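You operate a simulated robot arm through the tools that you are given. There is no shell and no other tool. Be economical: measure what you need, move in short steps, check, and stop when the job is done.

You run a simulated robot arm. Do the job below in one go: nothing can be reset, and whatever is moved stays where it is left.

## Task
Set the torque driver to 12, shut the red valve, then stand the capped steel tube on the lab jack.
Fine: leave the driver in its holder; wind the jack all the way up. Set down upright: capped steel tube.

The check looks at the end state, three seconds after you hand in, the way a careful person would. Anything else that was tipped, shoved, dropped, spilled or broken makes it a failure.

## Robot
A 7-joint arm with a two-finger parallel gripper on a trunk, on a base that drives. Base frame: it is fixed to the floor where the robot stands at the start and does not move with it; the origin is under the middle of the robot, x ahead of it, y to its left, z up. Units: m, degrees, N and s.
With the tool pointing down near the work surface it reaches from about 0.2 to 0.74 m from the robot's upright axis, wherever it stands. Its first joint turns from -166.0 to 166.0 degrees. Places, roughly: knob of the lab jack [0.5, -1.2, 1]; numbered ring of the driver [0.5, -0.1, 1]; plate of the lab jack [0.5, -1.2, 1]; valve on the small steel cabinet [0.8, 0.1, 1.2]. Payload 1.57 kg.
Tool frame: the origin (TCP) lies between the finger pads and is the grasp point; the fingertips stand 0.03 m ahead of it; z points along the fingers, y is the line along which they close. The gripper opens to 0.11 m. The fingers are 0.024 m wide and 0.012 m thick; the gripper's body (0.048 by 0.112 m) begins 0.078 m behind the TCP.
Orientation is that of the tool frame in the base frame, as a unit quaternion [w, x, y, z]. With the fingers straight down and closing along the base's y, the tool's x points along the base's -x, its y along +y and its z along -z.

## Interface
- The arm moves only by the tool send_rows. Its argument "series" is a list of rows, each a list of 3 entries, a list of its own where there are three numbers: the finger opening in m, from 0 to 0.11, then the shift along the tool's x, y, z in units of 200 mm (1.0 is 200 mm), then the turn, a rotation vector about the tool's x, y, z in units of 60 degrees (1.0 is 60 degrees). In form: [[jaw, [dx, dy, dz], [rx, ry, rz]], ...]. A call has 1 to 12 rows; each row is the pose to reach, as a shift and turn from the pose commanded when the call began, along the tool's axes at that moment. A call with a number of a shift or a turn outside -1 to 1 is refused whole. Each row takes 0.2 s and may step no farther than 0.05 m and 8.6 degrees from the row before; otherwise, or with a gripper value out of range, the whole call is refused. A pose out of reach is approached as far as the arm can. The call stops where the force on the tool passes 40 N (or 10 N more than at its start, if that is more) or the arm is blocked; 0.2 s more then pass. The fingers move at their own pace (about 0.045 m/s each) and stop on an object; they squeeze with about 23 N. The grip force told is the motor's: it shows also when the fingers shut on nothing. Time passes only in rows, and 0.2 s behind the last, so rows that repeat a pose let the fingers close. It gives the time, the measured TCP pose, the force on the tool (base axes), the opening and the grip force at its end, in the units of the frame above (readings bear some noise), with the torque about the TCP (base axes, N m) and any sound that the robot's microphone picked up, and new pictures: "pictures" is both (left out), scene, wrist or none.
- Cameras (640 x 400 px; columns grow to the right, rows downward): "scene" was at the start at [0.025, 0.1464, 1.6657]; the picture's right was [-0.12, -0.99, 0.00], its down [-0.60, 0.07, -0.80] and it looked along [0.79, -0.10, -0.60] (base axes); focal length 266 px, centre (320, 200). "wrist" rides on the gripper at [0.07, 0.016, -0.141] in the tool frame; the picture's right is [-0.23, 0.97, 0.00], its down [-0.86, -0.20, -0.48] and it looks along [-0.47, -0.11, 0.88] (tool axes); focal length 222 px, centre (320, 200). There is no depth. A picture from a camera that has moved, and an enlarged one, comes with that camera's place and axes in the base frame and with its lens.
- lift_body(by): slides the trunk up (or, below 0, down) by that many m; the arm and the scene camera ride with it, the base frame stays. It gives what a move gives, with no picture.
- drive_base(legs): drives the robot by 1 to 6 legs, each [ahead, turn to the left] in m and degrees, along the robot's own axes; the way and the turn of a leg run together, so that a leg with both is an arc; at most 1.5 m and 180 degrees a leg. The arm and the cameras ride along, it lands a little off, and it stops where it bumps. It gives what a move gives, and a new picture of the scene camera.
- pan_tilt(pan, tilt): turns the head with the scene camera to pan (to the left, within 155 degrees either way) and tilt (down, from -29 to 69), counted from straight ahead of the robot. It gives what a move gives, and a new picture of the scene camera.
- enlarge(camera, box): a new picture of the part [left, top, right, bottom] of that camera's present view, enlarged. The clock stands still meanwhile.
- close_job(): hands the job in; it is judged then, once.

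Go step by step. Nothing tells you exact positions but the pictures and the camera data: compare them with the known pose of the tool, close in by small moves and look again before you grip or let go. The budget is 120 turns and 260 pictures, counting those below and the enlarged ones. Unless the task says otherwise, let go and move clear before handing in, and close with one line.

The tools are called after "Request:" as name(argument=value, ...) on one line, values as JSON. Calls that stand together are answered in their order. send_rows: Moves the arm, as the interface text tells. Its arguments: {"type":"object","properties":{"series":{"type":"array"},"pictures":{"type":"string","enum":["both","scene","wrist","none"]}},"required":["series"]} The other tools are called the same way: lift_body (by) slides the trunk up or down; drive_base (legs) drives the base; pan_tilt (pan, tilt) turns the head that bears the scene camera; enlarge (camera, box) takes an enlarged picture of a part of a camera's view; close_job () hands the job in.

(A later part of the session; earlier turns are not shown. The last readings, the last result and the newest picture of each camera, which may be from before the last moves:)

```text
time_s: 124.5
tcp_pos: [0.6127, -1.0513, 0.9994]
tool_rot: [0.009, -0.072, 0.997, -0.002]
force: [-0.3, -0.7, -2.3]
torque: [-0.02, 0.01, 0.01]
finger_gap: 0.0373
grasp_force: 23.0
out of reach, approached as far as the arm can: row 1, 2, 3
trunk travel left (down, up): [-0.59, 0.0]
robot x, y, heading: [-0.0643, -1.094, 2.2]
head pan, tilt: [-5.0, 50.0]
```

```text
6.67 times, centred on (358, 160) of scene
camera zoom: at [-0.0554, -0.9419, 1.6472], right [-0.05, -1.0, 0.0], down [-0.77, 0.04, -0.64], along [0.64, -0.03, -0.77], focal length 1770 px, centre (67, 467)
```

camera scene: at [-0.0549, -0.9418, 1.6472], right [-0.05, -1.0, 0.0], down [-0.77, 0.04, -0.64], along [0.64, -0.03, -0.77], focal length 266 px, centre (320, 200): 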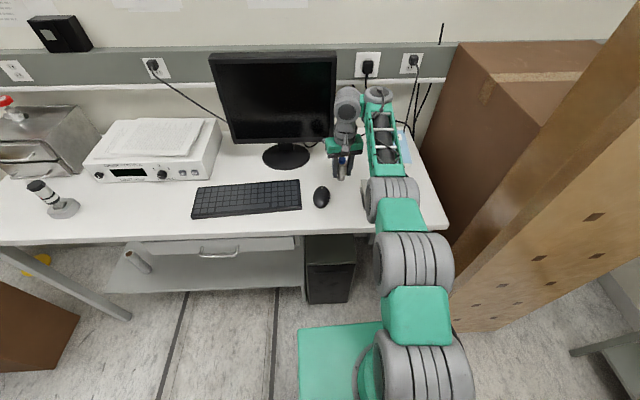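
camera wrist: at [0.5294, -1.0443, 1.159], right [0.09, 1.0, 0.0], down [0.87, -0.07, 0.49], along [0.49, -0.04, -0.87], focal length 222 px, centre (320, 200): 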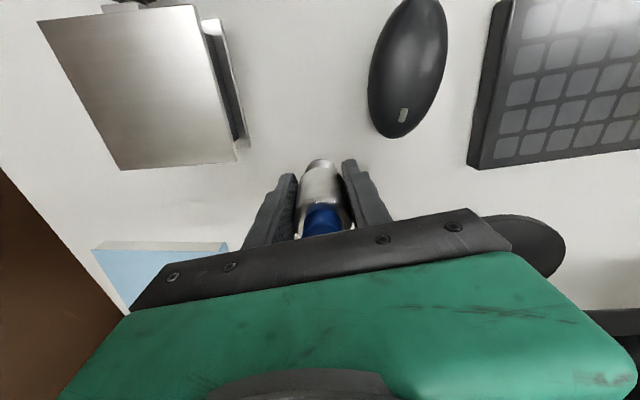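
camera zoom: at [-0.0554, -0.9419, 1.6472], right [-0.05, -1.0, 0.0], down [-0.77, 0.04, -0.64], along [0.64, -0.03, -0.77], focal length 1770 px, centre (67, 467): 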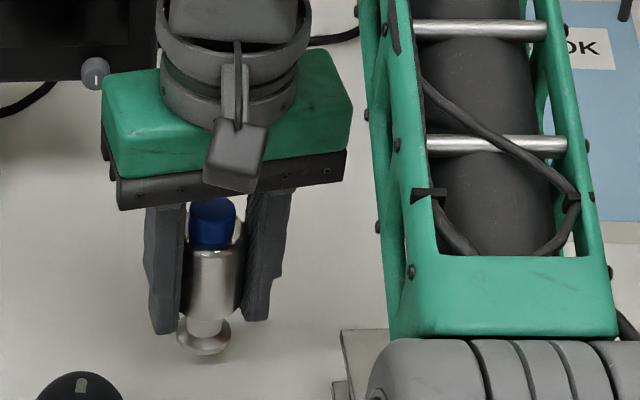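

The arm is at its reach limit here, so I'll pull back ~4 cm toward me and lower there.

Request:
send_rows(series=[[0.025, [0.1, -0.005, -0.02], [0, 0, 0]], [0.025, [0.2, -0.01, -0.02], [0, 0, 0]], [0.025, [0.2, -0.01, 0], [0, 0, 0]]], pictures="none")

Request:
enlarge(camera="scene", box=[310, 140, 406, 200])

```text
time_s: 125.3
tcp_pos: [0.608, -1.0549, 1.0089]
tool_rot: [0.009, -0.072, 0.997, -0.002]
force: [-0.1, -0.3, -1.4]
torque: [-0.05, 0.01, -0.02]
finger_gap: 0.037
grasp_force: 23.0
out of reach, approached as far as the arm can: row 1, 2, 3
trunk travel left (down, up): [-0.59, 0.0]
robot x, y, heading: [-0.0683, -1.0919, 2.2]
head pan, tilt: [-5.0, 50.0]
```

```text
6.67 times, centred on (358, 170) of scene
camera zoom: at [-0.0554, -0.9419, 1.6472], right [-0.05, -1.0, 0.0], down [-0.77, 0.04, -0.64], along [0.64, -0.03, -0.77], focal length 1770 px, centre (67, 400)
```

zoom: 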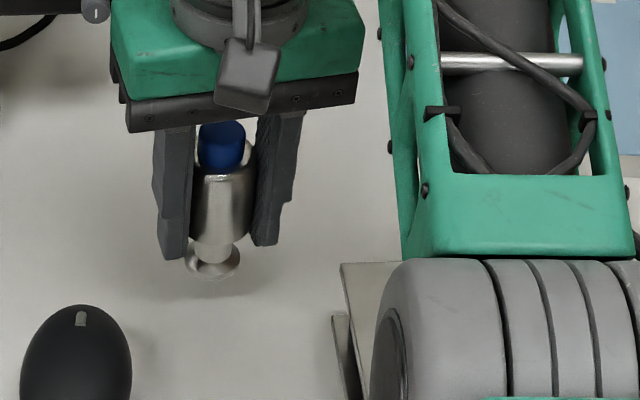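

This is a height limit with the trunk fully up. I'll raise the hand 10 cm and then lower the trunk by a similar amount, watching the elbow over the jack.

Request:
send_rows(series=[[0.025, [0.1, 0, -0.2], [0, 0, 0]], [0.025, [0.2, 0, -0.4], [0, 0, 0]], [0.025, [0.2, 0, -0.6], [0, 0, 0]]], pictures="none")

```text
time_s: 126.1
tcp_pos: [0.5652, -1.0618, 1.1293]
tool_rot: [0.01, -0.073, 0.997, -0.002]
force: [0.3, 0.1, -1.5]
torque: [0.02, 0.02, -0.01]
finger_gap: 0.0372
grasp_force: 22.7
trunk travel left (down, up): [-0.59, 0.0]
robot x, y, heading: [-0.0654, -1.0925, 2.5]
head pan, tilt: [-5.0, 50.0]
```

Request:
lift_body(by=-0.08)

Request:
pan_tilt(pan=-15, tilt=45)

Request:
enlarge(camera="wrist", box=[0, 0, 640, 400])

```text
time_s: 127.2
tcp_pos: [0.5661, -1.0629, 1.0493]
tool_rot: [0.011, -0.072, 0.997, -0.001]
force: [0.8, 0.6, -1.2]
torque: [0.0, 0.03, 0.01]
finger_gap: 0.0371
grasp_force: 23.0
trunk travel left (down, up): [-0.51, 0.08]
robot x, y, heading: [-0.07, -1.0948, 2.3]
head pan, tilt: [-5.0, 50.0]
```

```text
time_s: 128.0
tcp_pos: [0.5664, -1.0623, 1.0492]
tool_rot: [0.011, -0.073, 0.997, -0.002]
force: [0.1, 0.1, -2.0]
torque: [0.0, 0.01, -0.01]
finger_gap: 0.0371
grasp_force: 22.6
trunk travel left (down, up): [-0.51, 0.08]
robot x, y, heading: [-0.0637, -1.0936, 2.1]
head pan, tilt: [-15.0, 45.0]
camera scene: at [-0.0531, -0.9561, 1.5741], right [-0.22, -0.98, 0.0], down [-0.69, 0.15, -0.71], along [0.69, -0.15, -0.71], focal length 266 px, centre (320, 200)
```

scene: 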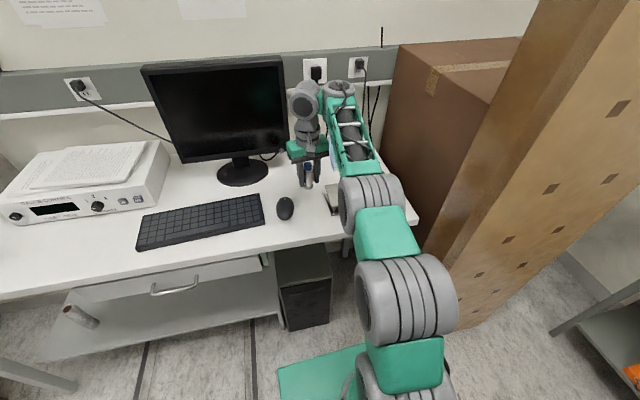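

```text
1.00 times, centred on (320, 200) of wrist (not enlarged: the box is as wide or as high as the picture)
camera zoom: at [0.4911, -1.0567, 1.1882], right [0.08, 1.0, 0.0], down [0.86, -0.07, 0.5], along [0.5, -0.04, -0.87], focal length 222 px, centre (320, 200)
```

zoom: 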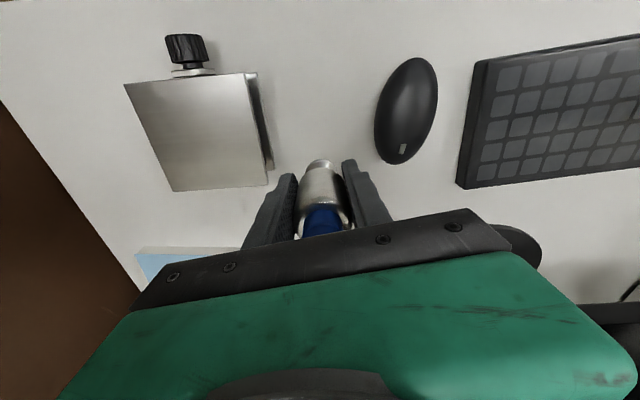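

The elbow isn't over the jack. Shifting 1 cm left and lowering toward the desk.

Request:
send_rows(series=[[0.025, [-0.02, 0.06, 0.1], [0, 0, 0]], [0.025, [-0.02, 0.06, 0.2], [0, 0, 0]], [0.025, [-0.02, 0.06, 0.26], [0, 0, 0]]], pictures="none")

Request:
enlarge(camera="scene", box=[260, 150, 356, 210])

```text
time_s: 128.8
tcp_pos: [0.5714, -1.0501, 0.9971]
tool_rot: [0.011, -0.072, 0.997, -0.002]
force: [0.0, -0.3, -2.0]
torque: [0.02, 0.0, -0.02]
finger_gap: 0.0373
grasp_force: 22.1
trunk travel left (down, up): [-0.51, 0.08]
robot x, y, heading: [-0.0694, -1.0935, 2.1]
head pan, tilt: [-15.0, 45.0]
```

```text
6.67 times, centred on (308, 180) of scene
camera zoom: at [-0.053, -0.9563, 1.5741], right [-0.22, -0.98, 0.0], down [-0.69, 0.16, -0.71], along [0.69, -0.15, -0.71], focal length 1770 px, centre (400, 333)
```

zoom: 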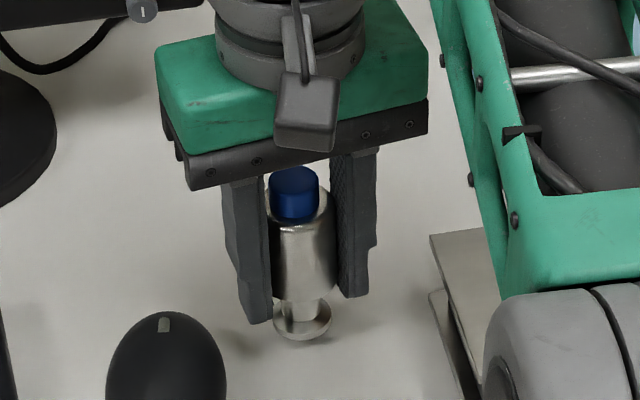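

Request:
send_rows(series=[[0.025, [0, 0, 0.01], [0, 0, 0]], [0.025, [0, 0, 0.02], [0, 0, 0]], [0.025, [0, 0, 0.03], [0, 0, 0]], [0.025, [0, 0, 0.04], [0, 0, 0]]], pictures="none")

```text
time_s: 129.8
tcp_pos: [0.5712, -1.0493, 0.9887]
tool_rot: [0.01, -0.072, 0.997, -0.002]
force: [-0.2, -0.4, -2.1]
torque: [0.03, 0.02, -0.03]
finger_gap: 0.037
grasp_force: 22.6
trunk travel left (down, up): [-0.51, 0.08]
robot x, y, heading: [-0.0654, -1.0902, 2.4]
head pan, tilt: [-15.0, 45.0]
```

Request:
send_rows(series=[[0.025, [0, 0, 0.008], [0, 0, 0]], [0.025, [0, 0, 0.016], [0, 0, 0]], [0.025, [0, 0, 0.024], [0, 0, 0]], [0.025, [0, 0, 0.03], [0, 0, 0]]], pictures="none")

Request:
enlarge(camera="scene", box=[280, 165, 344, 205])

```text
time_s: 130.8
tcp_pos: [0.5726, -1.0485, 0.9864]
tool_rot: [0.01, -0.072, 0.997, -0.002]
force: [-1.3, 0.4, 16.6]
torque: [0.19, -0.14, 0.07]
finger_gap: 0.0375
grasp_force: 23.3
trunk travel left (down, up): [-0.51, 0.08]
robot x, y, heading: [-0.0619, -1.0933, 2.5]
head pan, tilt: [-15.0, 45.0]
```

```text
10.00 times, centred on (312, 185) of scene
camera zoom: at [-0.055, -0.9562, 1.5743], right [-0.22, -0.98, 0.0], down [-0.69, 0.15, -0.71], along [0.69, -0.15, -0.71], focal length 2655 px, centre (400, 350)
```

zoom: 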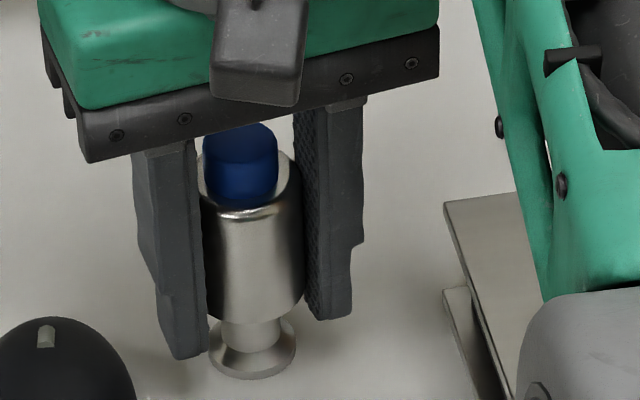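

Contact felt (17 N). Easing up 1 mm, opening, and rising clear.

Request:
send_rows(series=[[0.025, [0, 0, -0.006], [0, 0, 0]], [0.06, [0, 0, -0.006], [0, 0, 0]], [0.06, [0, 0, -0.006], [0, 0, 0]], [0.06, [0, 0, -0.006], [0, 0, 0]], [0.06, [0, 0, -0.1], [0, 0, 0]], [0.06, [0, 0, -0.3], [0, 0, 0]], [0.06, [0, 0, -0.5], [0, 0, 0]], [0.06, [0, 0, -0.7], [0, 0, 0]]], pictures="both")

```text
time_s: 132.6
tcp_pos: [0.5669, -1.0503, 1.1247]
tool_rot: [0.01, -0.073, 0.997, -0.002]
force: [0.2, 0.3, 0.0]
torque: [0.01, 0.01, 0.01]
finger_gap: 0.06
grasp_force: 0.1
trunk travel left (down, up): [-0.51, 0.08]
robot x, y, heading: [-0.0636, -1.0952, 2.0]
head pan, tilt: [-15.0, 45.0]
camera scene: at [-0.0535, -0.956, 1.574], right [-0.22, -0.98, 0.0], down [-0.69, 0.15, -0.71], along [0.69, -0.16, -0.71], focal length 266 px, centre (320, 200)
camera wrist: at [0.4905, -1.0446, 1.2639], right [0.08, 1.0, 0.0], down [0.86, -0.07, 0.5], along [0.5, -0.04, -0.87], focal length 222 px, centre (320, 200)
```

scene: 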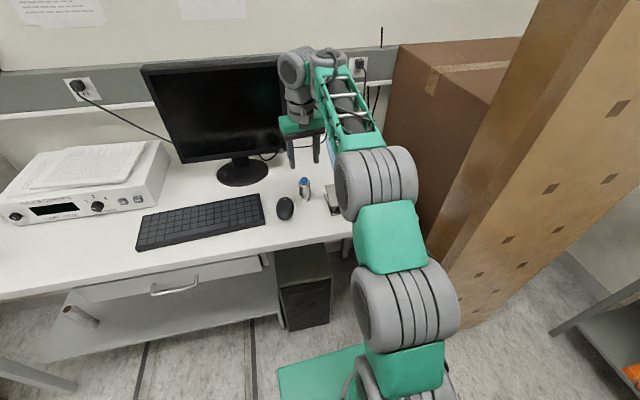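
wrist: 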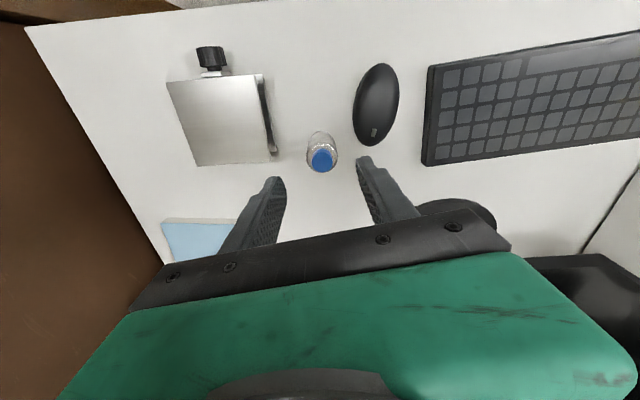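

The tube stands safely on the desk. To wind the jack's knob (facing me, axis along x) I want the robot further back-left at about (−0.09, −0.77), facing the knob. Retracting the arm first, then moving.

Request:
send_rows(series=[[0.06, [0.05, 0, -0.2], [0, 0, 0]], [0.06, [0.2, 0, -0.35], [0, 0, 0]], [0.06, [0.4, 0, -0.5], [0, 0, 0]], [0.06, [0.6, 0, -0.6], [0, 0, 0]], [0.06, [0.8, 0, -0.64], [0, 0, 0]], [0.06, [1.0, 0, -0.64], [0, 0, 0]]], pictures="none")

Request:
drive_base(legs=[[0, 93], [0.33, 0], [0, -130]])

```text
time_s: 133.9
tcp_pos: [0.3669, -1.0777, 1.2448]
tool_rot: [0.011, -0.073, 0.997, -0.001]
force: [0.0, 0.1, -0.6]
torque: [0.01, -0.02, 0.0]
finger_gap: 0.06
grasp_force: 0.2
trunk travel left (down, up): [-0.51, 0.08]
robot x, y, heading: [-0.0675, -1.0921, 2.4]
head pan, tilt: [-15.0, 45.0]
```

```text
time_s: 145.5
tcp_pos: [0.2575, -1.014, 1.2457]
tool_rot: [0.01, 0.241, 0.971, -0.006]
force: [0.8, -0.8, 0.3]
torque: [-0.01, 0.04, 0.01]
finger_gap: 0.0601
grasp_force: 0.0
trunk travel left (down, up): [-0.51, 0.08]
robot x, y, heading: [-0.1033, -0.7699, -33.8]
head pan, tilt: [-15.0, 45.0]
camera scene: at [-0.0128, -0.6687, 1.5741], right [-0.75, -0.66, 0.0], down [-0.47, 0.53, -0.71], along [0.47, -0.53, -0.71], focal length 266 px, centre (320, 200)
```

scene: 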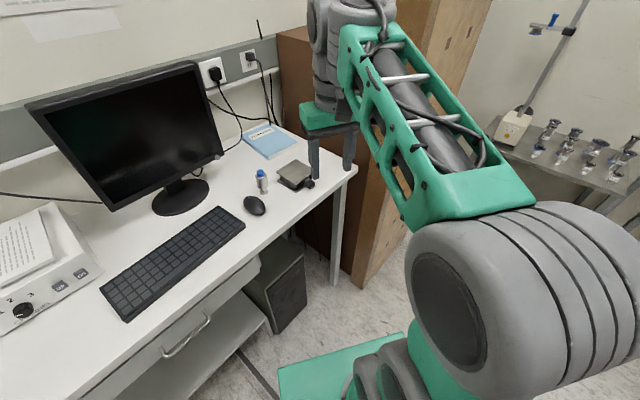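

Well placed. I'll yaw the hand to face +x and then pitch the fingers horizontal (camera underneath, off the desk's front edge), mid-range for the wrist roll.

Request:
send_rows(series=[[0.06, [-0.14, -0.047, 0.095], [0, 0, -0.12]], [0.06, [-0.28, -0.094, 0.19], [0, 0, -0.24]], [0.06, [-0.42, -0.141, 0.285], [0, 0, -0.36]], [0.06, [-0.56, -0.19, 0.38], [0, 0, -0.467]], [0.06, [-0.69, -0.235, 0.475], [0, 0, -0.467]]], pictures="none")

Request:
send_rows(series=[[0.06, [0, 0, 0], [0, -0.14, 0]], [0.06, [0, 0, 0], [0, -0.28, 0]], [0.06, [0, 0, 0], [0, -0.42, 0]], [0.06, [0, 0, 0], [0, -0.56, 0]], [0.06, [0, 0, 0], [0, -0.7, 0]], [0.06, [0, 0, 0], [0, -0.84, 0]], [0.06, [0, 0, 0], [0, -0.98, 0]]], pictures="both")

```text
time_s: 146.7
tcp_pos: [0.3628, -1.1228, 1.1536]
tool_rot: [0.008, -0.001, 1.0, -0.008]
force: [0.9, 0.0, -0.3]
torque: [-0.04, -0.01, -0.01]
finger_gap: 0.0599
grasp_force: 0.0
trunk travel left (down, up): [-0.51, 0.08]
robot x, y, heading: [-0.0992, -0.7773, -33.8]
head pan, tilt: [-15.0, 45.0]
```

```text
time_s: 148.3
tcp_pos: [0.3598, -1.1215, 1.1533]
tool_rot: [0.499, -0.005, 0.866, -0.006]
force: [-0.5, 0.1, -0.3]
torque: [-0.03, -0.01, -0.02]
finger_gap: 0.0601
grasp_force: 0.1
trunk travel left (down, up): [-0.51, 0.08]
robot x, y, heading: [-0.1005, -0.7742, -34.0]
head pan, tilt: [-15.0, 45.0]
camera scene: at [-0.0129, -0.6688, 1.5741], right [-0.75, -0.66, 0.0], down [-0.47, 0.53, -0.71], along [0.47, -0.53, -0.71], focal length 266 px, centre (320, 200)
camera wrist: at [0.2013, -1.1062, 1.1638], right [0.11, 0.98, 0.18], down [0.01, -0.18, 0.98], along [0.99, -0.11, -0.04], focal length 222 px, centre (320, 200)
```

scene: 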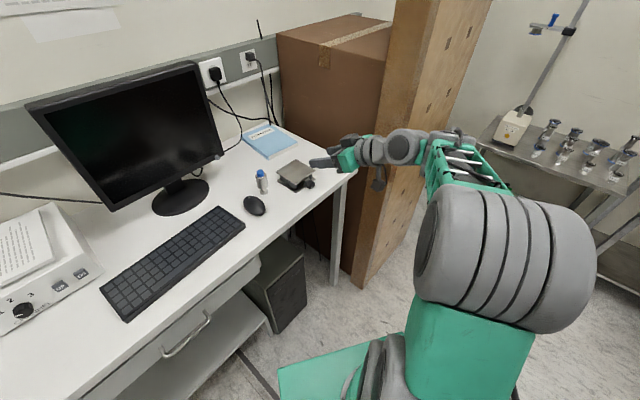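
wrist: 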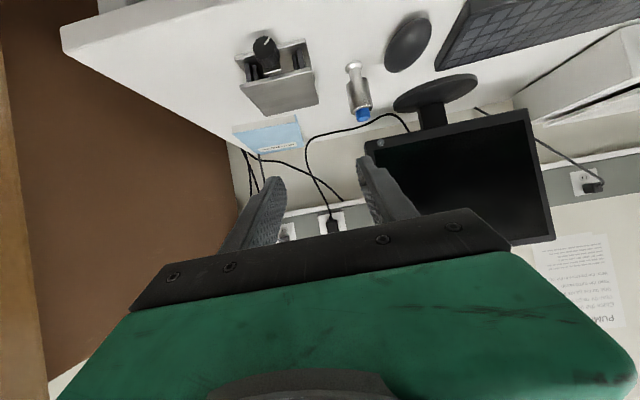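

Request:
enlarge(camera="wrist", box=[220, 20, 348, 120])

Request:
enlarge(camera="scene", box=[250, 140, 346, 200])

```text
4.00 times, centred on (284, 70) of wrist
camera zoom: at [0.2013, -1.1062, 1.1638], right [0.11, 0.98, 0.18], down [0.01, -0.18, 0.98], along [0.99, -0.11, -0.04], focal length 888 px, centre (464, 720)
```

zoom: 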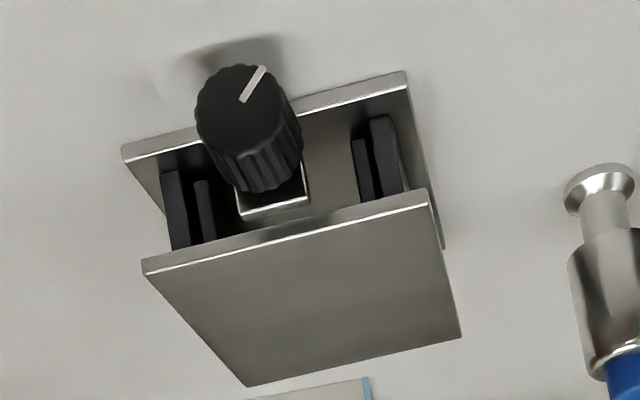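

```text
6.67 times, centred on (298, 170) of scene
camera zoom: at [-0.0129, -0.6688, 1.5741], right [-0.75, -0.66, 0.0], down [-0.47, 0.53, -0.71], along [0.47, -0.53, -0.71], focal length 1770 px, centre (467, 400)
```

zoom: 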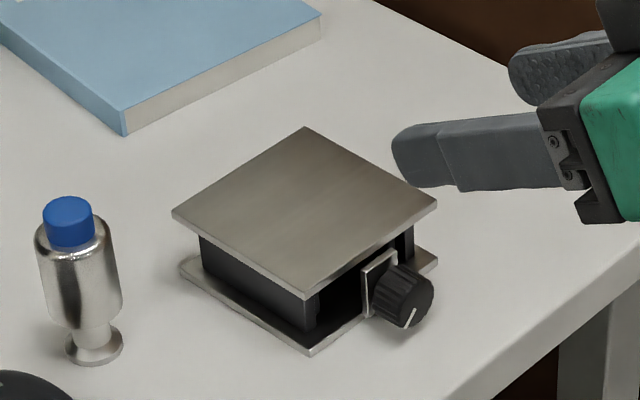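

The knob (≈25 mm, protruding toward me) sits low between base and plate, so finger clearance to the desk matters. I'll level the hand and come closer to measure.

Request:
send_rows(series=[[0.06, [0.11, -0.04, 0.09], [0, -0.1, 0]], [0.06, [0.22, -0.08, 0.17], [0, -0.2, 0]], [0.06, [0.33, -0.12, 0.26], [0, -0.3, 0]], [0.06, [0.44, -0.16, 0.34], [0, -0.4, 0]], [0.06, [0.54, -0.2, 0.43], [0, -0.5, 0]], [0.06, [0.64, -0.24, 0.515], [0, -0.5, 0]]], pictures="both")

Request:
enlarge(camera="wrist", box=[240, 110, 400, 210])

Request:
enlarge(camera="scene", box=[260, 140, 356, 200])

```text
time_s: 149.7
tcp_pos: [0.384, -1.1717, 0.9915]
tool_rot: [0.706, -0.006, 0.708, -0.003]
force: [-0.7, 0.1, 0.9]
torque: [-0.03, -0.05, 0.02]
finger_gap: 0.06
grasp_force: 0.1
trunk travel left (down, up): [-0.51, 0.08]
robot x, y, heading: [-0.0978, -0.771, -33.9]
head pan, tilt: [-15.0, 45.0]
camera scene: at [-0.0128, -0.669, 1.5741], right [-0.75, -0.66, 0.0], down [-0.47, 0.53, -0.71], along [0.47, -0.53, -0.71], focal length 266 px, centre (320, 200)
camera wrist: at [0.2413, -1.1567, 0.9223], right [0.0, 0.98, 0.21], down [-0.48, -0.19, 0.86], along [0.88, -0.1, 0.47], focal length 222 px, centre (320, 200)
```

scene: 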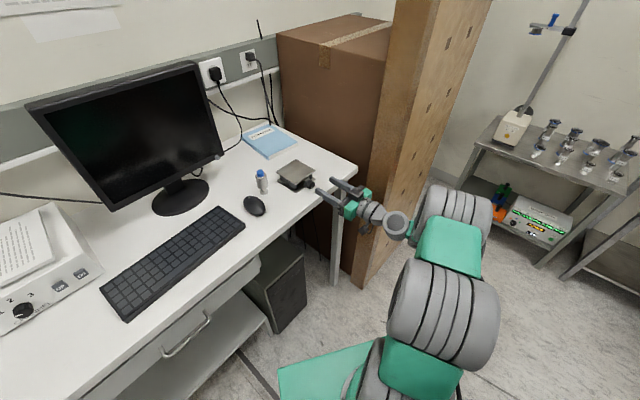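
wrist: 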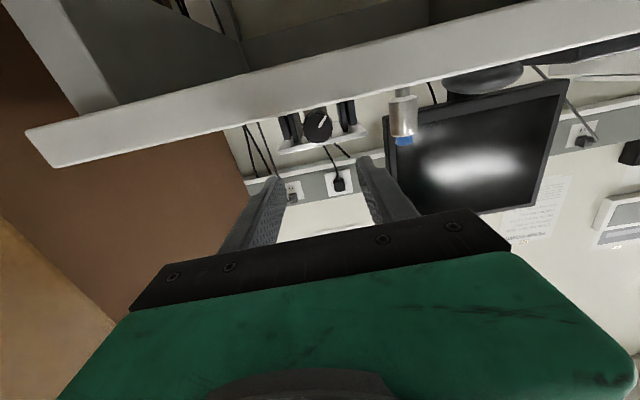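

```text
4.00 times, centred on (320, 160) of wrist
camera zoom: at [0.2413, -1.1567, 0.9223], right [0.0, 0.98, 0.21], down [-0.48, -0.19, 0.86], along [0.88, -0.1, 0.47], focal length 888 px, centre (320, 360)
```

zoom: 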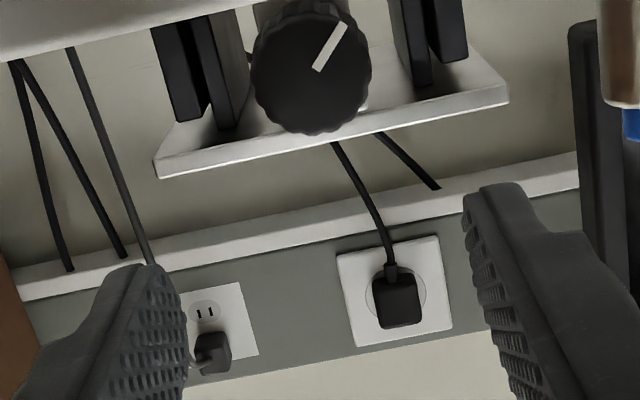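

```text
6.67 times, centred on (308, 170) of scene
camera zoom: at [-0.0128, -0.669, 1.5741], right [-0.75, -0.66, 0.0], down [-0.47, 0.53, -0.71], along [0.47, -0.53, -0.71], focal length 1770 px, centre (400, 400)
```

zoom: 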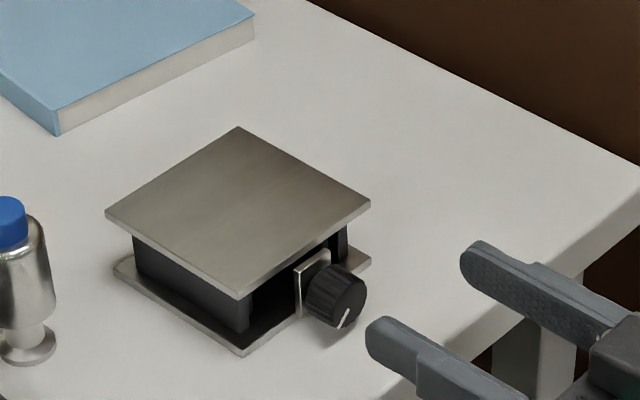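

The knob axis is about (x 0.458–0.48, y −1.166, z 0.961), only ~2 cm above the desk, so a finger can't pass underneath. I'll instead grip it from above with fingers pointing down and swing the hand about the knob axis; first raise and pitch down again.

Request:
send_rows(series=[[0.05, [-0.1, 0, -0.05], [0, 0.14, 0]], [0.05, [-0.2, 0, -0.05], [0, 0.28, 0]], [0.05, [-0.3, 0, -0.05], [0, 0.42, 0]], [0.05, [-0.4, 0, -0.05], [0, 0.56, 0]], [0.05, [-0.5, 0, 0], [0, 0.7, 0]], [0.05, [-0.55, 0, 0.1], [0, 0.84, 0]], [0.05, [-0.6, 0, 0.2], [0, 0.98, 0]]], pictures="none")

Request:
send_rows(series=[[0.05, [0, 0, 0], [0, 0.13, 0]], [0.05, [0, 0, 0], [0, 0.26, 0]], [0.05, [0, 0, 0], [0, 0.39, 0]], [0.05, [0, 0, 0], [0, 0.52, 0]]], pictures="wrist")

Request:
enlarge(camera="wrist", box=[240, 90, 400, 190])

```text
time_s: 151.3
tcp_pos: [0.4263, -1.169, 1.1105]
tool_rot: [0.265, -0.003, 0.964, -0.006]
force: [0.4, 0.8, 0.6]
torque: [-0.02, 0.0, 0.04]
finger_gap: 0.0499
grasp_force: 0.0
trunk travel left (down, up): [-0.51, 0.08]
robot x, y, heading: [-0.1037, -0.7719, -33.7]
head pan, tilt: [-15.0, 45.0]
```

```text
time_s: 152.3
tcp_pos: [0.4257, -1.1698, 1.1125]
tool_rot: [-0.004, -0.001, 1.0, -0.008]
force: [-0.5, -0.9, 0.4]
torque: [0.0, 0.01, -0.02]
finger_gap: 0.05
grasp_force: 0.1
trunk travel left (down, up): [-0.51, 0.08]
robot x, y, heading: [-0.1022, -0.7742, -33.7]
head pan, tilt: [-15.0, 45.0]
camera wrist: at [0.3564, -1.1523, 1.2526], right [0.23, 0.97, -0.02], down [0.86, -0.19, 0.48], along [0.46, -0.12, -0.88], focal length 222 px, centre (320, 200)
```

wrist: 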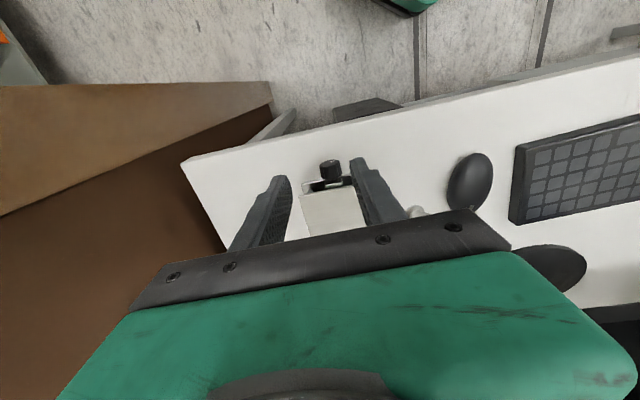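

```text
4.00 times, centred on (320, 140) of wrist
camera zoom: at [0.3564, -1.1523, 1.2526], right [0.23, 0.97, -0.02], down [0.86, -0.19, 0.48], along [0.46, -0.12, -0.88], focal length 888 px, centre (320, 440)
```

zoom: 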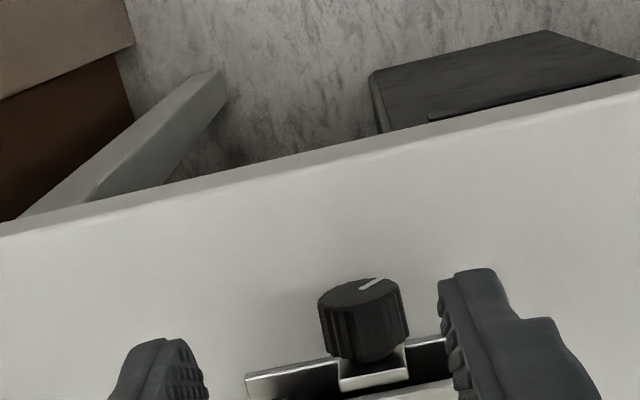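

Now a standoff above the knob with the hand tilted 27° to the left.

Request:
send_rows(series=[[0.042, [-0.1, 0.1, 0.1], [0.12, 0, 0]], [0.042, [-0.15, 0.15, 0.2], [0.24, 0, 0]], [0.042, [-0.185, 0.207, 0.3], [0.36, 0, 0]], [0.042, [-0.185, 0.207, 0.395], [0.45, 0, 0]]], pictures="both")

Request:
enlarge(camera="wrist", box=[240, 100, 400, 200])

Request:
enlarge(camera="scene", box=[240, 130, 352, 200])

```text
time_s: 153.3
tcp_pos: [0.4862, -1.1383, 1.0658]
tool_rot: [-0.004, -0.001, 0.981, -0.194]
force: [0.5, -0.1, -0.3]
torque: [-0.01, 0.03, -0.03]
finger_gap: 0.0417
grasp_force: 0.0
out of reach, approached as far as the arm can: row 3, 4
trunk travel left (down, up): [-0.51, 0.08]
robot x, y, heading: [-0.1029, -0.774, -33.9]
head pan, tilt: [-15.0, 45.0]
camera scene: at [-0.0124, -0.6684, 1.5741], right [-0.75, -0.66, 0.0], down [-0.47, 0.53, -0.71], along [0.47, -0.53, -0.71], focal length 266 px, centre (320, 200)
camera wrist: at [0.4154, -1.0704, 1.1894], right [0.22, 0.9, -0.37], down [0.86, 0.0, 0.51], along [0.46, -0.43, -0.77], focal length 222 px, centre (320, 200)
```

scene: 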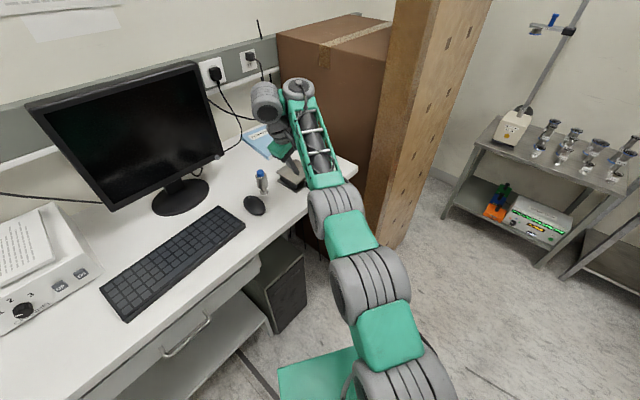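
wrist: 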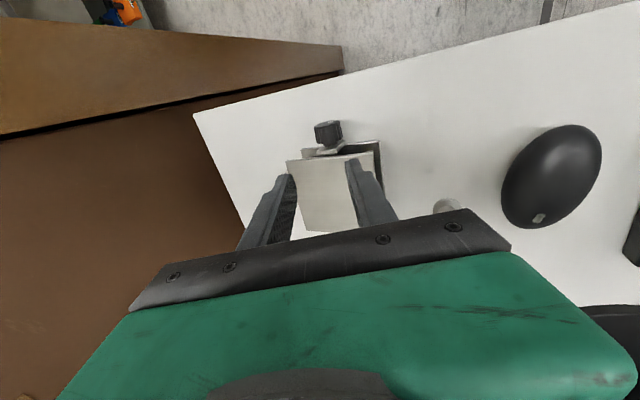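

```text
4.00 times, centred on (320, 150) of wrist
camera zoom: at [0.4154, -1.0704, 1.1894], right [0.22, 0.9, -0.37], down [0.86, 0.0, 0.51], along [0.46, -0.43, -0.77], focal length 888 px, centre (320, 400)
```

zoom: 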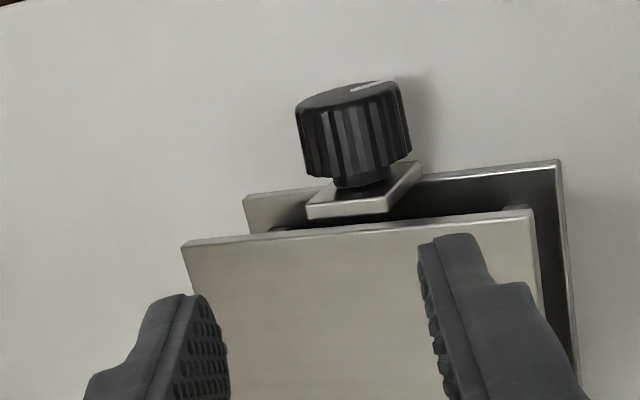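

```text
5.71 times, centred on (296, 165) of scene
camera zoom: at [-0.0124, -0.6684, 1.5741], right [-0.75, -0.66, 0.0], down [-0.47, 0.53, -0.71], along [0.47, -0.53, -0.71], focal length 1517 px, centre (457, 400)
```

zoom: 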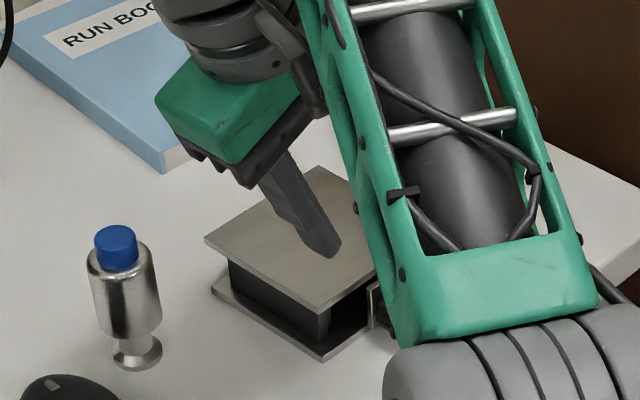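

The hand is at a low-reach limit. I'll raise it clear, drive 6 cm closer and lower the trunk so the low pose is comfortable.

Request:
send_rows(series=[[0.042, [0.1, -0.06, -0.15], [0, 0, 0]], [0.042, [0.2, -0.12, -0.3], [0, 0, 0]], [0.042, [0.3, -0.19, -0.46], [-0.1, 0, 0]], [0.042, [0.4, -0.19, -0.6], [-0.2, 0, 0]], [0.042, [0.5, -0.19, -0.7], [-0.3, 0, 0]]], pictures="none")

Request:
drive_base(legs=[[0.06, 0]])

Request:
lift_body(by=-0.08)

```text
time_s: 154.5
tcp_pos: [0.3883, -1.1173, 1.2072]
tool_rot: [-0.002, -0.001, 0.999, -0.038]
force: [0.1, 0.2, -0.1]
torque: [0.02, -0.03, -0.01]
finger_gap: 0.0418
grasp_force: 0.0
trunk travel left (down, up): [-0.51, 0.08]
robot x, y, heading: [-0.1025, -0.773, -34.1]
head pan, tilt: [-15.0, 45.0]
```

```text
time_s: 155.4
tcp_pos: [0.4373, -1.1511, 1.2047]
tool_rot: [-0.005, -0.001, 0.999, -0.038]
force: [0.5, -0.3, -0.1]
torque: [-0.02, 0.03, 0.02]
finger_gap: 0.0422
grasp_force: 0.0
trunk travel left (down, up): [-0.51, 0.08]
robot x, y, heading: [-0.0504, -0.804, -33.8]
head pan, tilt: [-15.0, 45.0]
camera scene: at [0.0372, -0.702, 1.5741], right [-0.75, -0.66, 0.0], down [-0.47, 0.53, -0.71], along [0.47, -0.53, -0.71], focal length 266 px, centre (320, 200)
```

scene: 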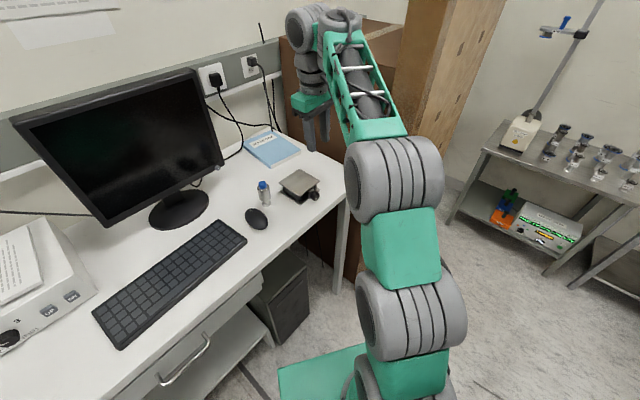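

```text
time_s: 156.6
tcp_pos: [0.4375, -1.1503, 1.1254]
tool_rot: [-0.004, 0.0, 0.999, -0.038]
force: [0.3, -0.5, 0.4]
torque: [0.02, -0.01, 0.0]
finger_gap: 0.0418
grasp_force: 0.0
trunk travel left (down, up): [-0.43, 0.16]
robot x, y, heading: [-0.0528, -0.8036, -33.6]
head pan, tilt: [-15.0, 45.0]
```

Request:
send_rows(series=[[0.042, [-0.06, 0.06, 0.12], [0.12, 0, 0]], [0.042, [-0.126, 0.137, 0.24], [0.25, 0, 0]], [0.042, [-0.126, 0.137, 0.36], [0.377, 0, 0]], [0.042, [-0.126, 0.137, 0.458], [0.377, 0, 0]]], pictures="both")

Request:
enlarge(camera="wrist", box=[240, 100, 400, 200])

Request:
enlarge(camera="scene", box=[250, 140, 362, 210])

```text
time_s: 157.6
tcp_pos: [0.4864, -1.1307, 1.0638]
tool_rot: [-0.012, -0.001, 0.974, -0.227]
force: [-0.5, -0.9, 0.3]
torque: [0.02, 0.03, 0.0]
finger_gap: 0.042
grasp_force: 0.0
out of reach, approached as far as the arm can: row 3, 4
trunk travel left (down, up): [-0.43, 0.16]
robot x, y, heading: [-0.0493, -0.8042, -33.8]
head pan, tilt: [-15.0, 45.0]
camera scene: at [0.037, -0.7017, 1.4941], right [-0.75, -0.66, 0.0], down [-0.47, 0.53, -0.71], along [0.47, -0.53, -0.71], focal length 266 px, centre (320, 200)
camera wrist: at [0.4192, -1.0535, 1.1843], right [0.22, 0.87, -0.44], down [0.87, 0.03, 0.5], along [0.44, -0.49, -0.75], focal length 222 px, centre (320, 200)
```

scene: 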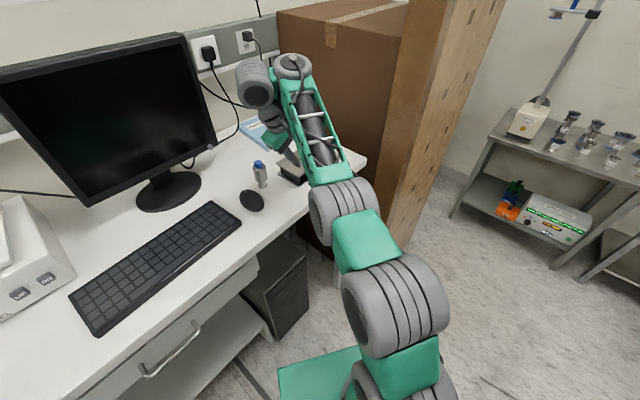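
wrist: 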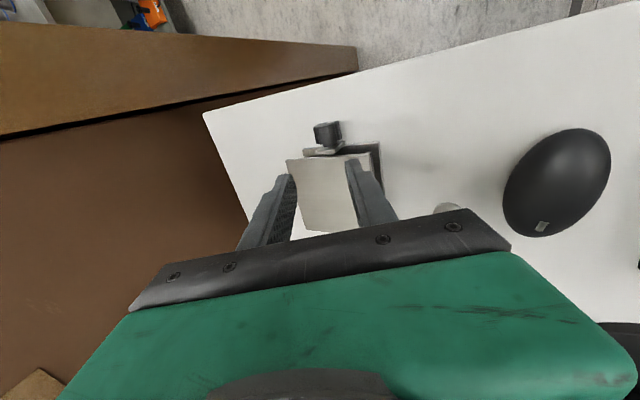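

```text
4.00 times, centred on (320, 150) of wrist
camera zoom: at [0.4192, -1.0535, 1.1843], right [0.22, 0.87, -0.44], down [0.87, 0.03, 0.5], along [0.44, -0.49, -0.75], focal length 888 px, centre (320, 400)
```

zoom: 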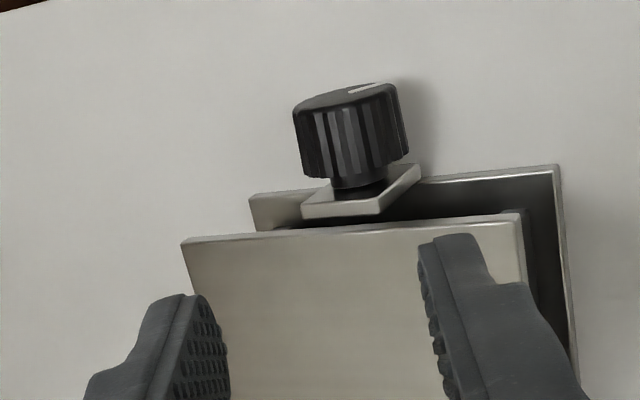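

```text
5.71 times, centred on (306, 175) of scene
camera zoom: at [0.037, -0.7017, 1.4941], right [-0.75, -0.66, 0.0], down [-0.47, 0.53, -0.71], along [0.47, -0.53, -0.71], focal length 1517 px, centre (400, 343)
```

zoom: 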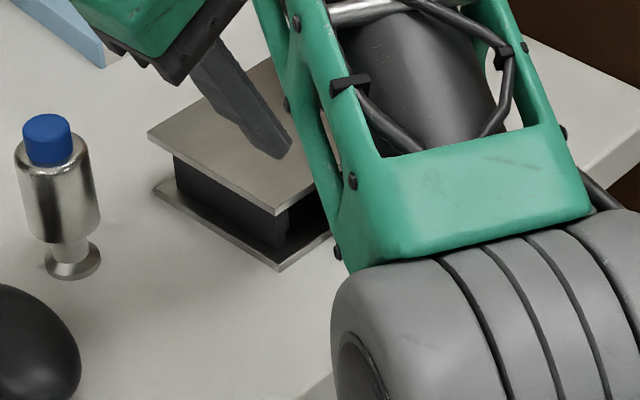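

The leftward tilt is what's limited from this stance. If the robot faces more along the desk (heading ≈ −75°), that tilt becomes an easy forward pitch. Retracting and repositioning.

Request:
send_rows(series=[[0.042, [0.05, 0, -0.2], [0, 0, 0]], [0.042, [0.15, 0.01, -0.4], [-0.1, 0, 0]], [0.042, [0.3, 0.02, -0.6], [-0.2, 0, 0]], [0.042, [0.48, 0.03, -0.75], [-0.3, 0, 0]], [0.042, [0.65, 0.04, -0.9], [-0.43, 0, 0]], [0.042, [0.78, 0.04, -1.0], [-0.43, 0, 0]]], pictures="none")

Request:
drive_base(legs=[[0, -71], [-0.2, 0], [0, 30]])

Request:
pan_tilt(pan=25, tilt=40)

```text
time_s: 159.0
tcp_pos: [0.3275, -1.0296, 1.2418]
tool_rot: [-0.004, -0.002, 1.0, -0.009]
force: [0.4, -0.6, -0.1]
torque: [-0.01, 0.0, 0.03]
finger_gap: 0.0422
grasp_force: 0.0
trunk travel left (down, up): [-0.43, 0.16]
robot x, y, heading: [-0.0531, -0.8028, -33.6]
head pan, tilt: [-15.0, 45.0]
```

```text
time_s: 165.2
tcp_pos: [0.1386, -1.0359, 1.2419]
tool_rot: [-0.007, 0.346, 0.938, -0.007]
force: [0.3, -0.1, -0.9]
torque: [-0.02, -0.04, 0.0]
finger_gap: 0.0419
grasp_force: 0.1
trunk travel left (down, up): [-0.43, 0.16]
robot x, y, heading: [-0.0044, -0.6174, -74.3]
head pan, tilt: [-15.0, 45.0]
camera scene: at [0.1311, -0.597, 1.4941], right [-1.0, -0.01, 0.0], down [-0.01, 0.71, -0.71], along [0.01, -0.71, -0.71], focal length 266 px, centre (320, 200)
```

scene: 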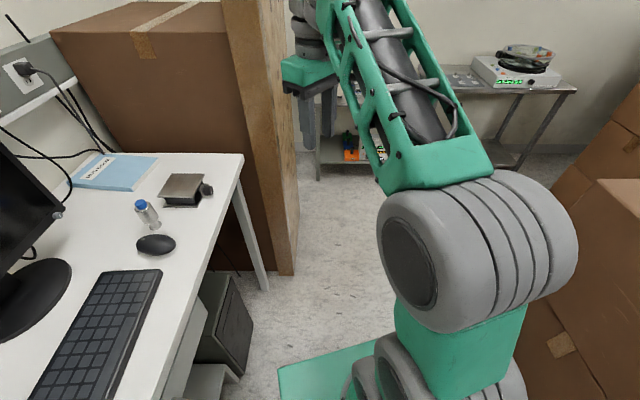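

```text
time_s: 166.3
tcp_pos: [0.1389, -1.0368, 1.2421]
tool_rot: [-0.007, 0.346, 0.938, -0.007]
force: [0.1, 0.0, 0.3]
torque: [0.01, 0.01, 0.0]
finger_gap: 0.042
grasp_force: 0.1
trunk travel left (down, up): [-0.43, 0.16]
robot x, y, heading: [-0.0012, -0.6203, -74.4]
head pan, tilt: [25.0, 40.0]
camera scene: at [0.1854, -0.5803, 1.5013], right [-0.76, -0.65, 0.0], down [-0.42, 0.49, -0.77], along [0.5, -0.58, -0.64], focal length 266 px, centre (320, 200)
```

scene: 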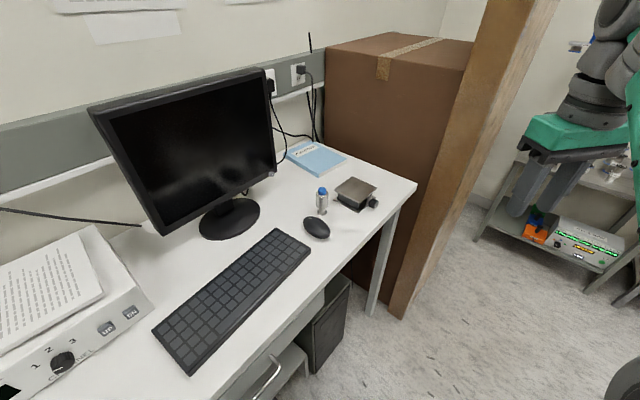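

Good stance: knob and jack fully visible from the head. Bringing the hand over with closing axis along y.

Request:
send_rows(series=[[0.042, [-0.145, 0.08, 0.06], [0, 0, -0.135]], [0.042, [-0.29, 0.16, 0.12], [0, 0, -0.27]], [0.042, [-0.43, 0.24, 0.18], [0, 0, -0.405]], [0.042, [-0.57, 0.32, 0.24], [0, 0, -0.54]], [0.042, [-0.715, 0.405, 0.3], [0, 0, -0.675]]], pictures="none")

Request:
send_rows(series=[[0.042, [-0.2, -0.04, 0.05], [0, 0, 0]], [0.042, [-0.4, -0.08, 0.1], [0, 0, 0]], [0.042, [-0.6, -0.12, 0.2], [0, 0, 0]], [0.042, [-0.81, -0.158, 0.3], [0, 0, 0]]], pictures="both")

```text
time_s: 167.5
tcp_pos: [0.3003, -1.0689, 1.1817]
tool_rot: [-0.009, 0.0, 1.0, -0.004]
force: [-0.1, 0.3, -0.3]
torque: [0.04, -0.01, -0.02]
finger_gap: 0.0421
grasp_force: 0.1
trunk travel left (down, up): [-0.43, 0.16]
robot x, y, heading: [0.0005, -0.6139, -74.4]
head pan, tilt: [25.0, 40.0]
```

```text
time_s: 168.5
tcp_pos: [0.4495, -1.0893, 1.1102]
tool_rot: [-0.009, 0.0, 1.0, -0.006]
force: [0.6, -0.5, 0.3]
torque: [-0.03, 0.0, 0.01]
finger_gap: 0.0425
grasp_force: 0.1
out of reach, approached as far as the arm can: row 4
trunk travel left (down, up): [-0.43, 0.16]
robot x, y, heading: [-0.0013, -0.6178, -74.3]
head pan, tilt: [25.0, 40.0]
camera scene: at [0.1861, -0.5799, 1.5012], right [-0.76, -0.65, 0.0], down [-0.42, 0.49, -0.77], along [0.5, -0.58, -0.64], focal length 266 px, centre (320, 200)
camera wrist: at [0.3811, -1.0733, 1.2541], right [0.23, 0.97, -0.01], down [0.86, -0.2, 0.46], along [0.45, -0.12, -0.89], focal length 222 px, centre (320, 200)
```

scene: 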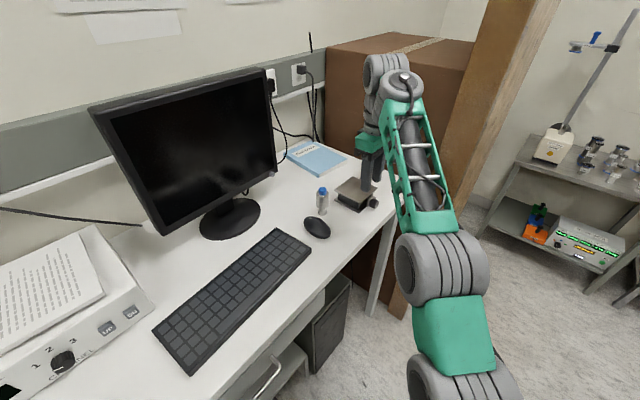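
wrist: 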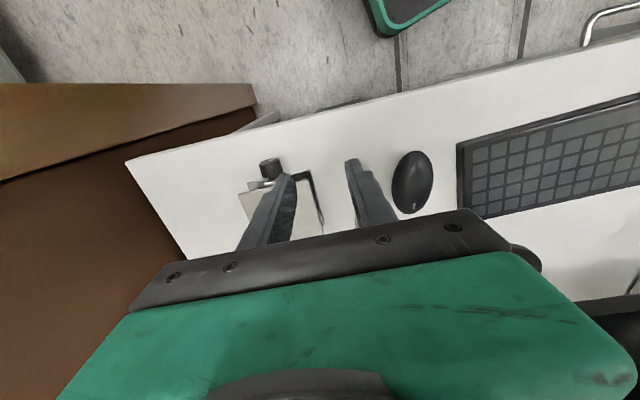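

Request:
send_rows(series=[[0.042, [-0.03, -0.05, 0.1], [0.11, 0, 0]], [0.042, [-0.05, -0.1, 0.2], [0.22, 0, 0]], [0.042, [-0.07, -0.15, 0.3], [0.33, 0, 0]], [0.042, [-0.07, -0.2, 0.39], [0.45, 0, 0]]], pictures="both")

Request:
enlarge(camera="wrist", box=[240, 100, 400, 200])

Request:
enlarge(camera="scene", box=[310, 150, 406, 210])

```text
time_s: 169.5
tcp_pos: [0.469, -1.1363, 1.0354]
tool_rot: [-0.008, -0.001, 0.971, -0.239]
force: [-1.0, -0.1, 0.6]
torque: [0.01, -0.03, 0.0]
finger_gap: 0.0422
grasp_force: 0.0
out of reach, approached as far as the arm can: row 4
trunk travel left (down, up): [-0.43, 0.16]
robot x, y, heading: [-0.0001, -0.6183, -74.3]
head pan, tilt: [25.0, 40.0]
camera scene: at [0.1859, -0.5805, 1.5013], right [-0.76, -0.65, 0.0], down [-0.42, 0.49, -0.77], along [0.5, -0.58, -0.64], focal length 266 px, centre (320, 200)
camera wrist: at [0.401, -1.0571, 1.1536], right [0.22, 0.86, -0.46], down [0.86, 0.04, 0.5], along [0.45, -0.5, -0.74], focal length 222 px, centre (320, 200)
```

scene: 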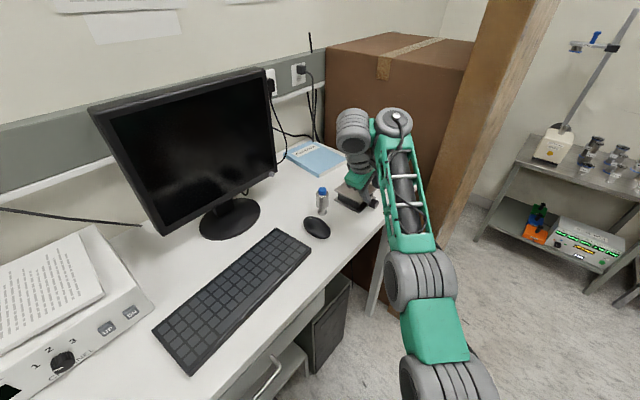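
wrist: 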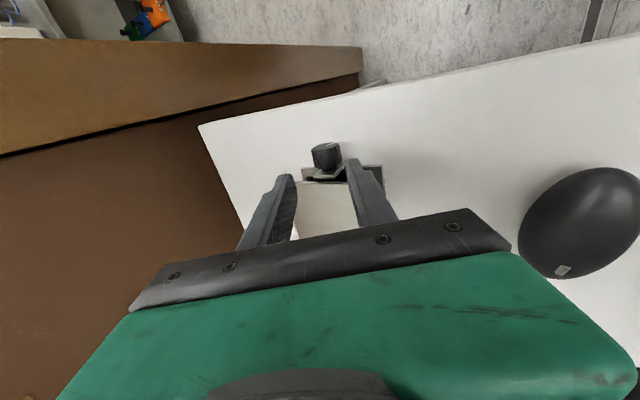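

```text
4.00 times, centred on (320, 150) of wrist
camera zoom: at [0.401, -1.0571, 1.1536], right [0.22, 0.86, -0.46], down [0.86, 0.04, 0.5], along [0.45, -0.5, -0.74], focal length 888 px, centre (320, 400)
```

zoom: 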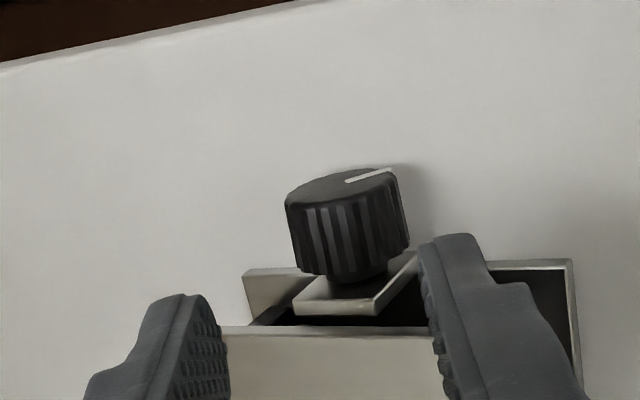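

```text
6.67 times, centred on (358, 180) of scene
camera zoom: at [0.1859, -0.5805, 1.5013], right [-0.76, -0.65, 0.0], down [-0.42, 0.49, -0.77], along [0.5, -0.58, -0.64], focal length 1770 px, centre (67, 333)
```

zoom: 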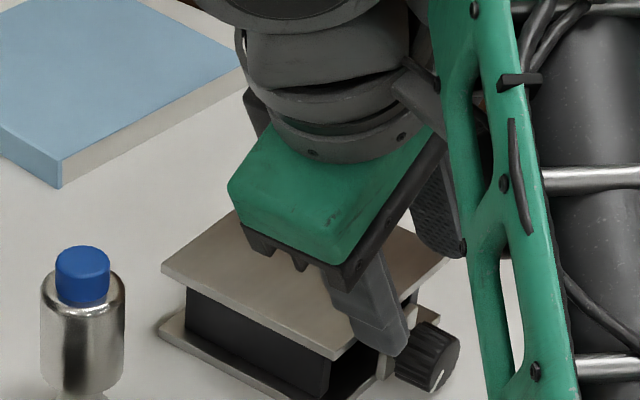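

Much better: this pose is almost fully reachable. I'll creep the base 4 cm forward to gain margin and look again.

Request:
drive_base(legs=[[0.04, 0]])

```text
time_s: 170.3
tcp_pos: [0.4797, -1.1758, 1.0336]
tool_rot: [-0.009, -0.002, 0.971, -0.237]
force: [0.6, 0.0, 0.9]
torque: [0.02, 0.03, -0.01]
finger_gap: 0.0421
grasp_force: 0.1
trunk travel left (down, up): [-0.43, 0.16]
robot x, y, heading: [0.0073, -0.6528, -74.5]
head pan, tilt: [25.0, 40.0]
camera scene: at [0.1965, -0.6194, 1.5013], right [-0.76, -0.65, 0.0], down [-0.42, 0.49, -0.77], along [0.5, -0.58, -0.64], focal length 266 px, centre (320, 200)
```

scene: 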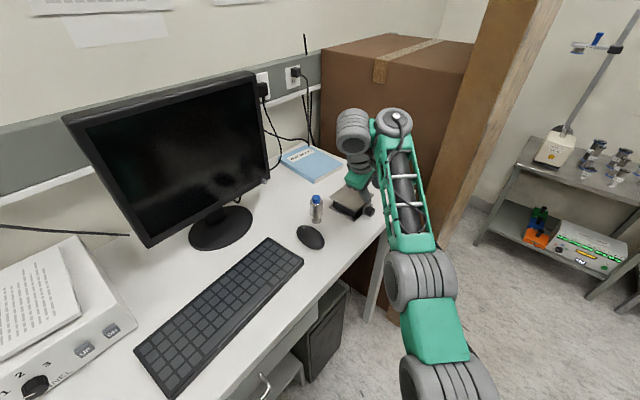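

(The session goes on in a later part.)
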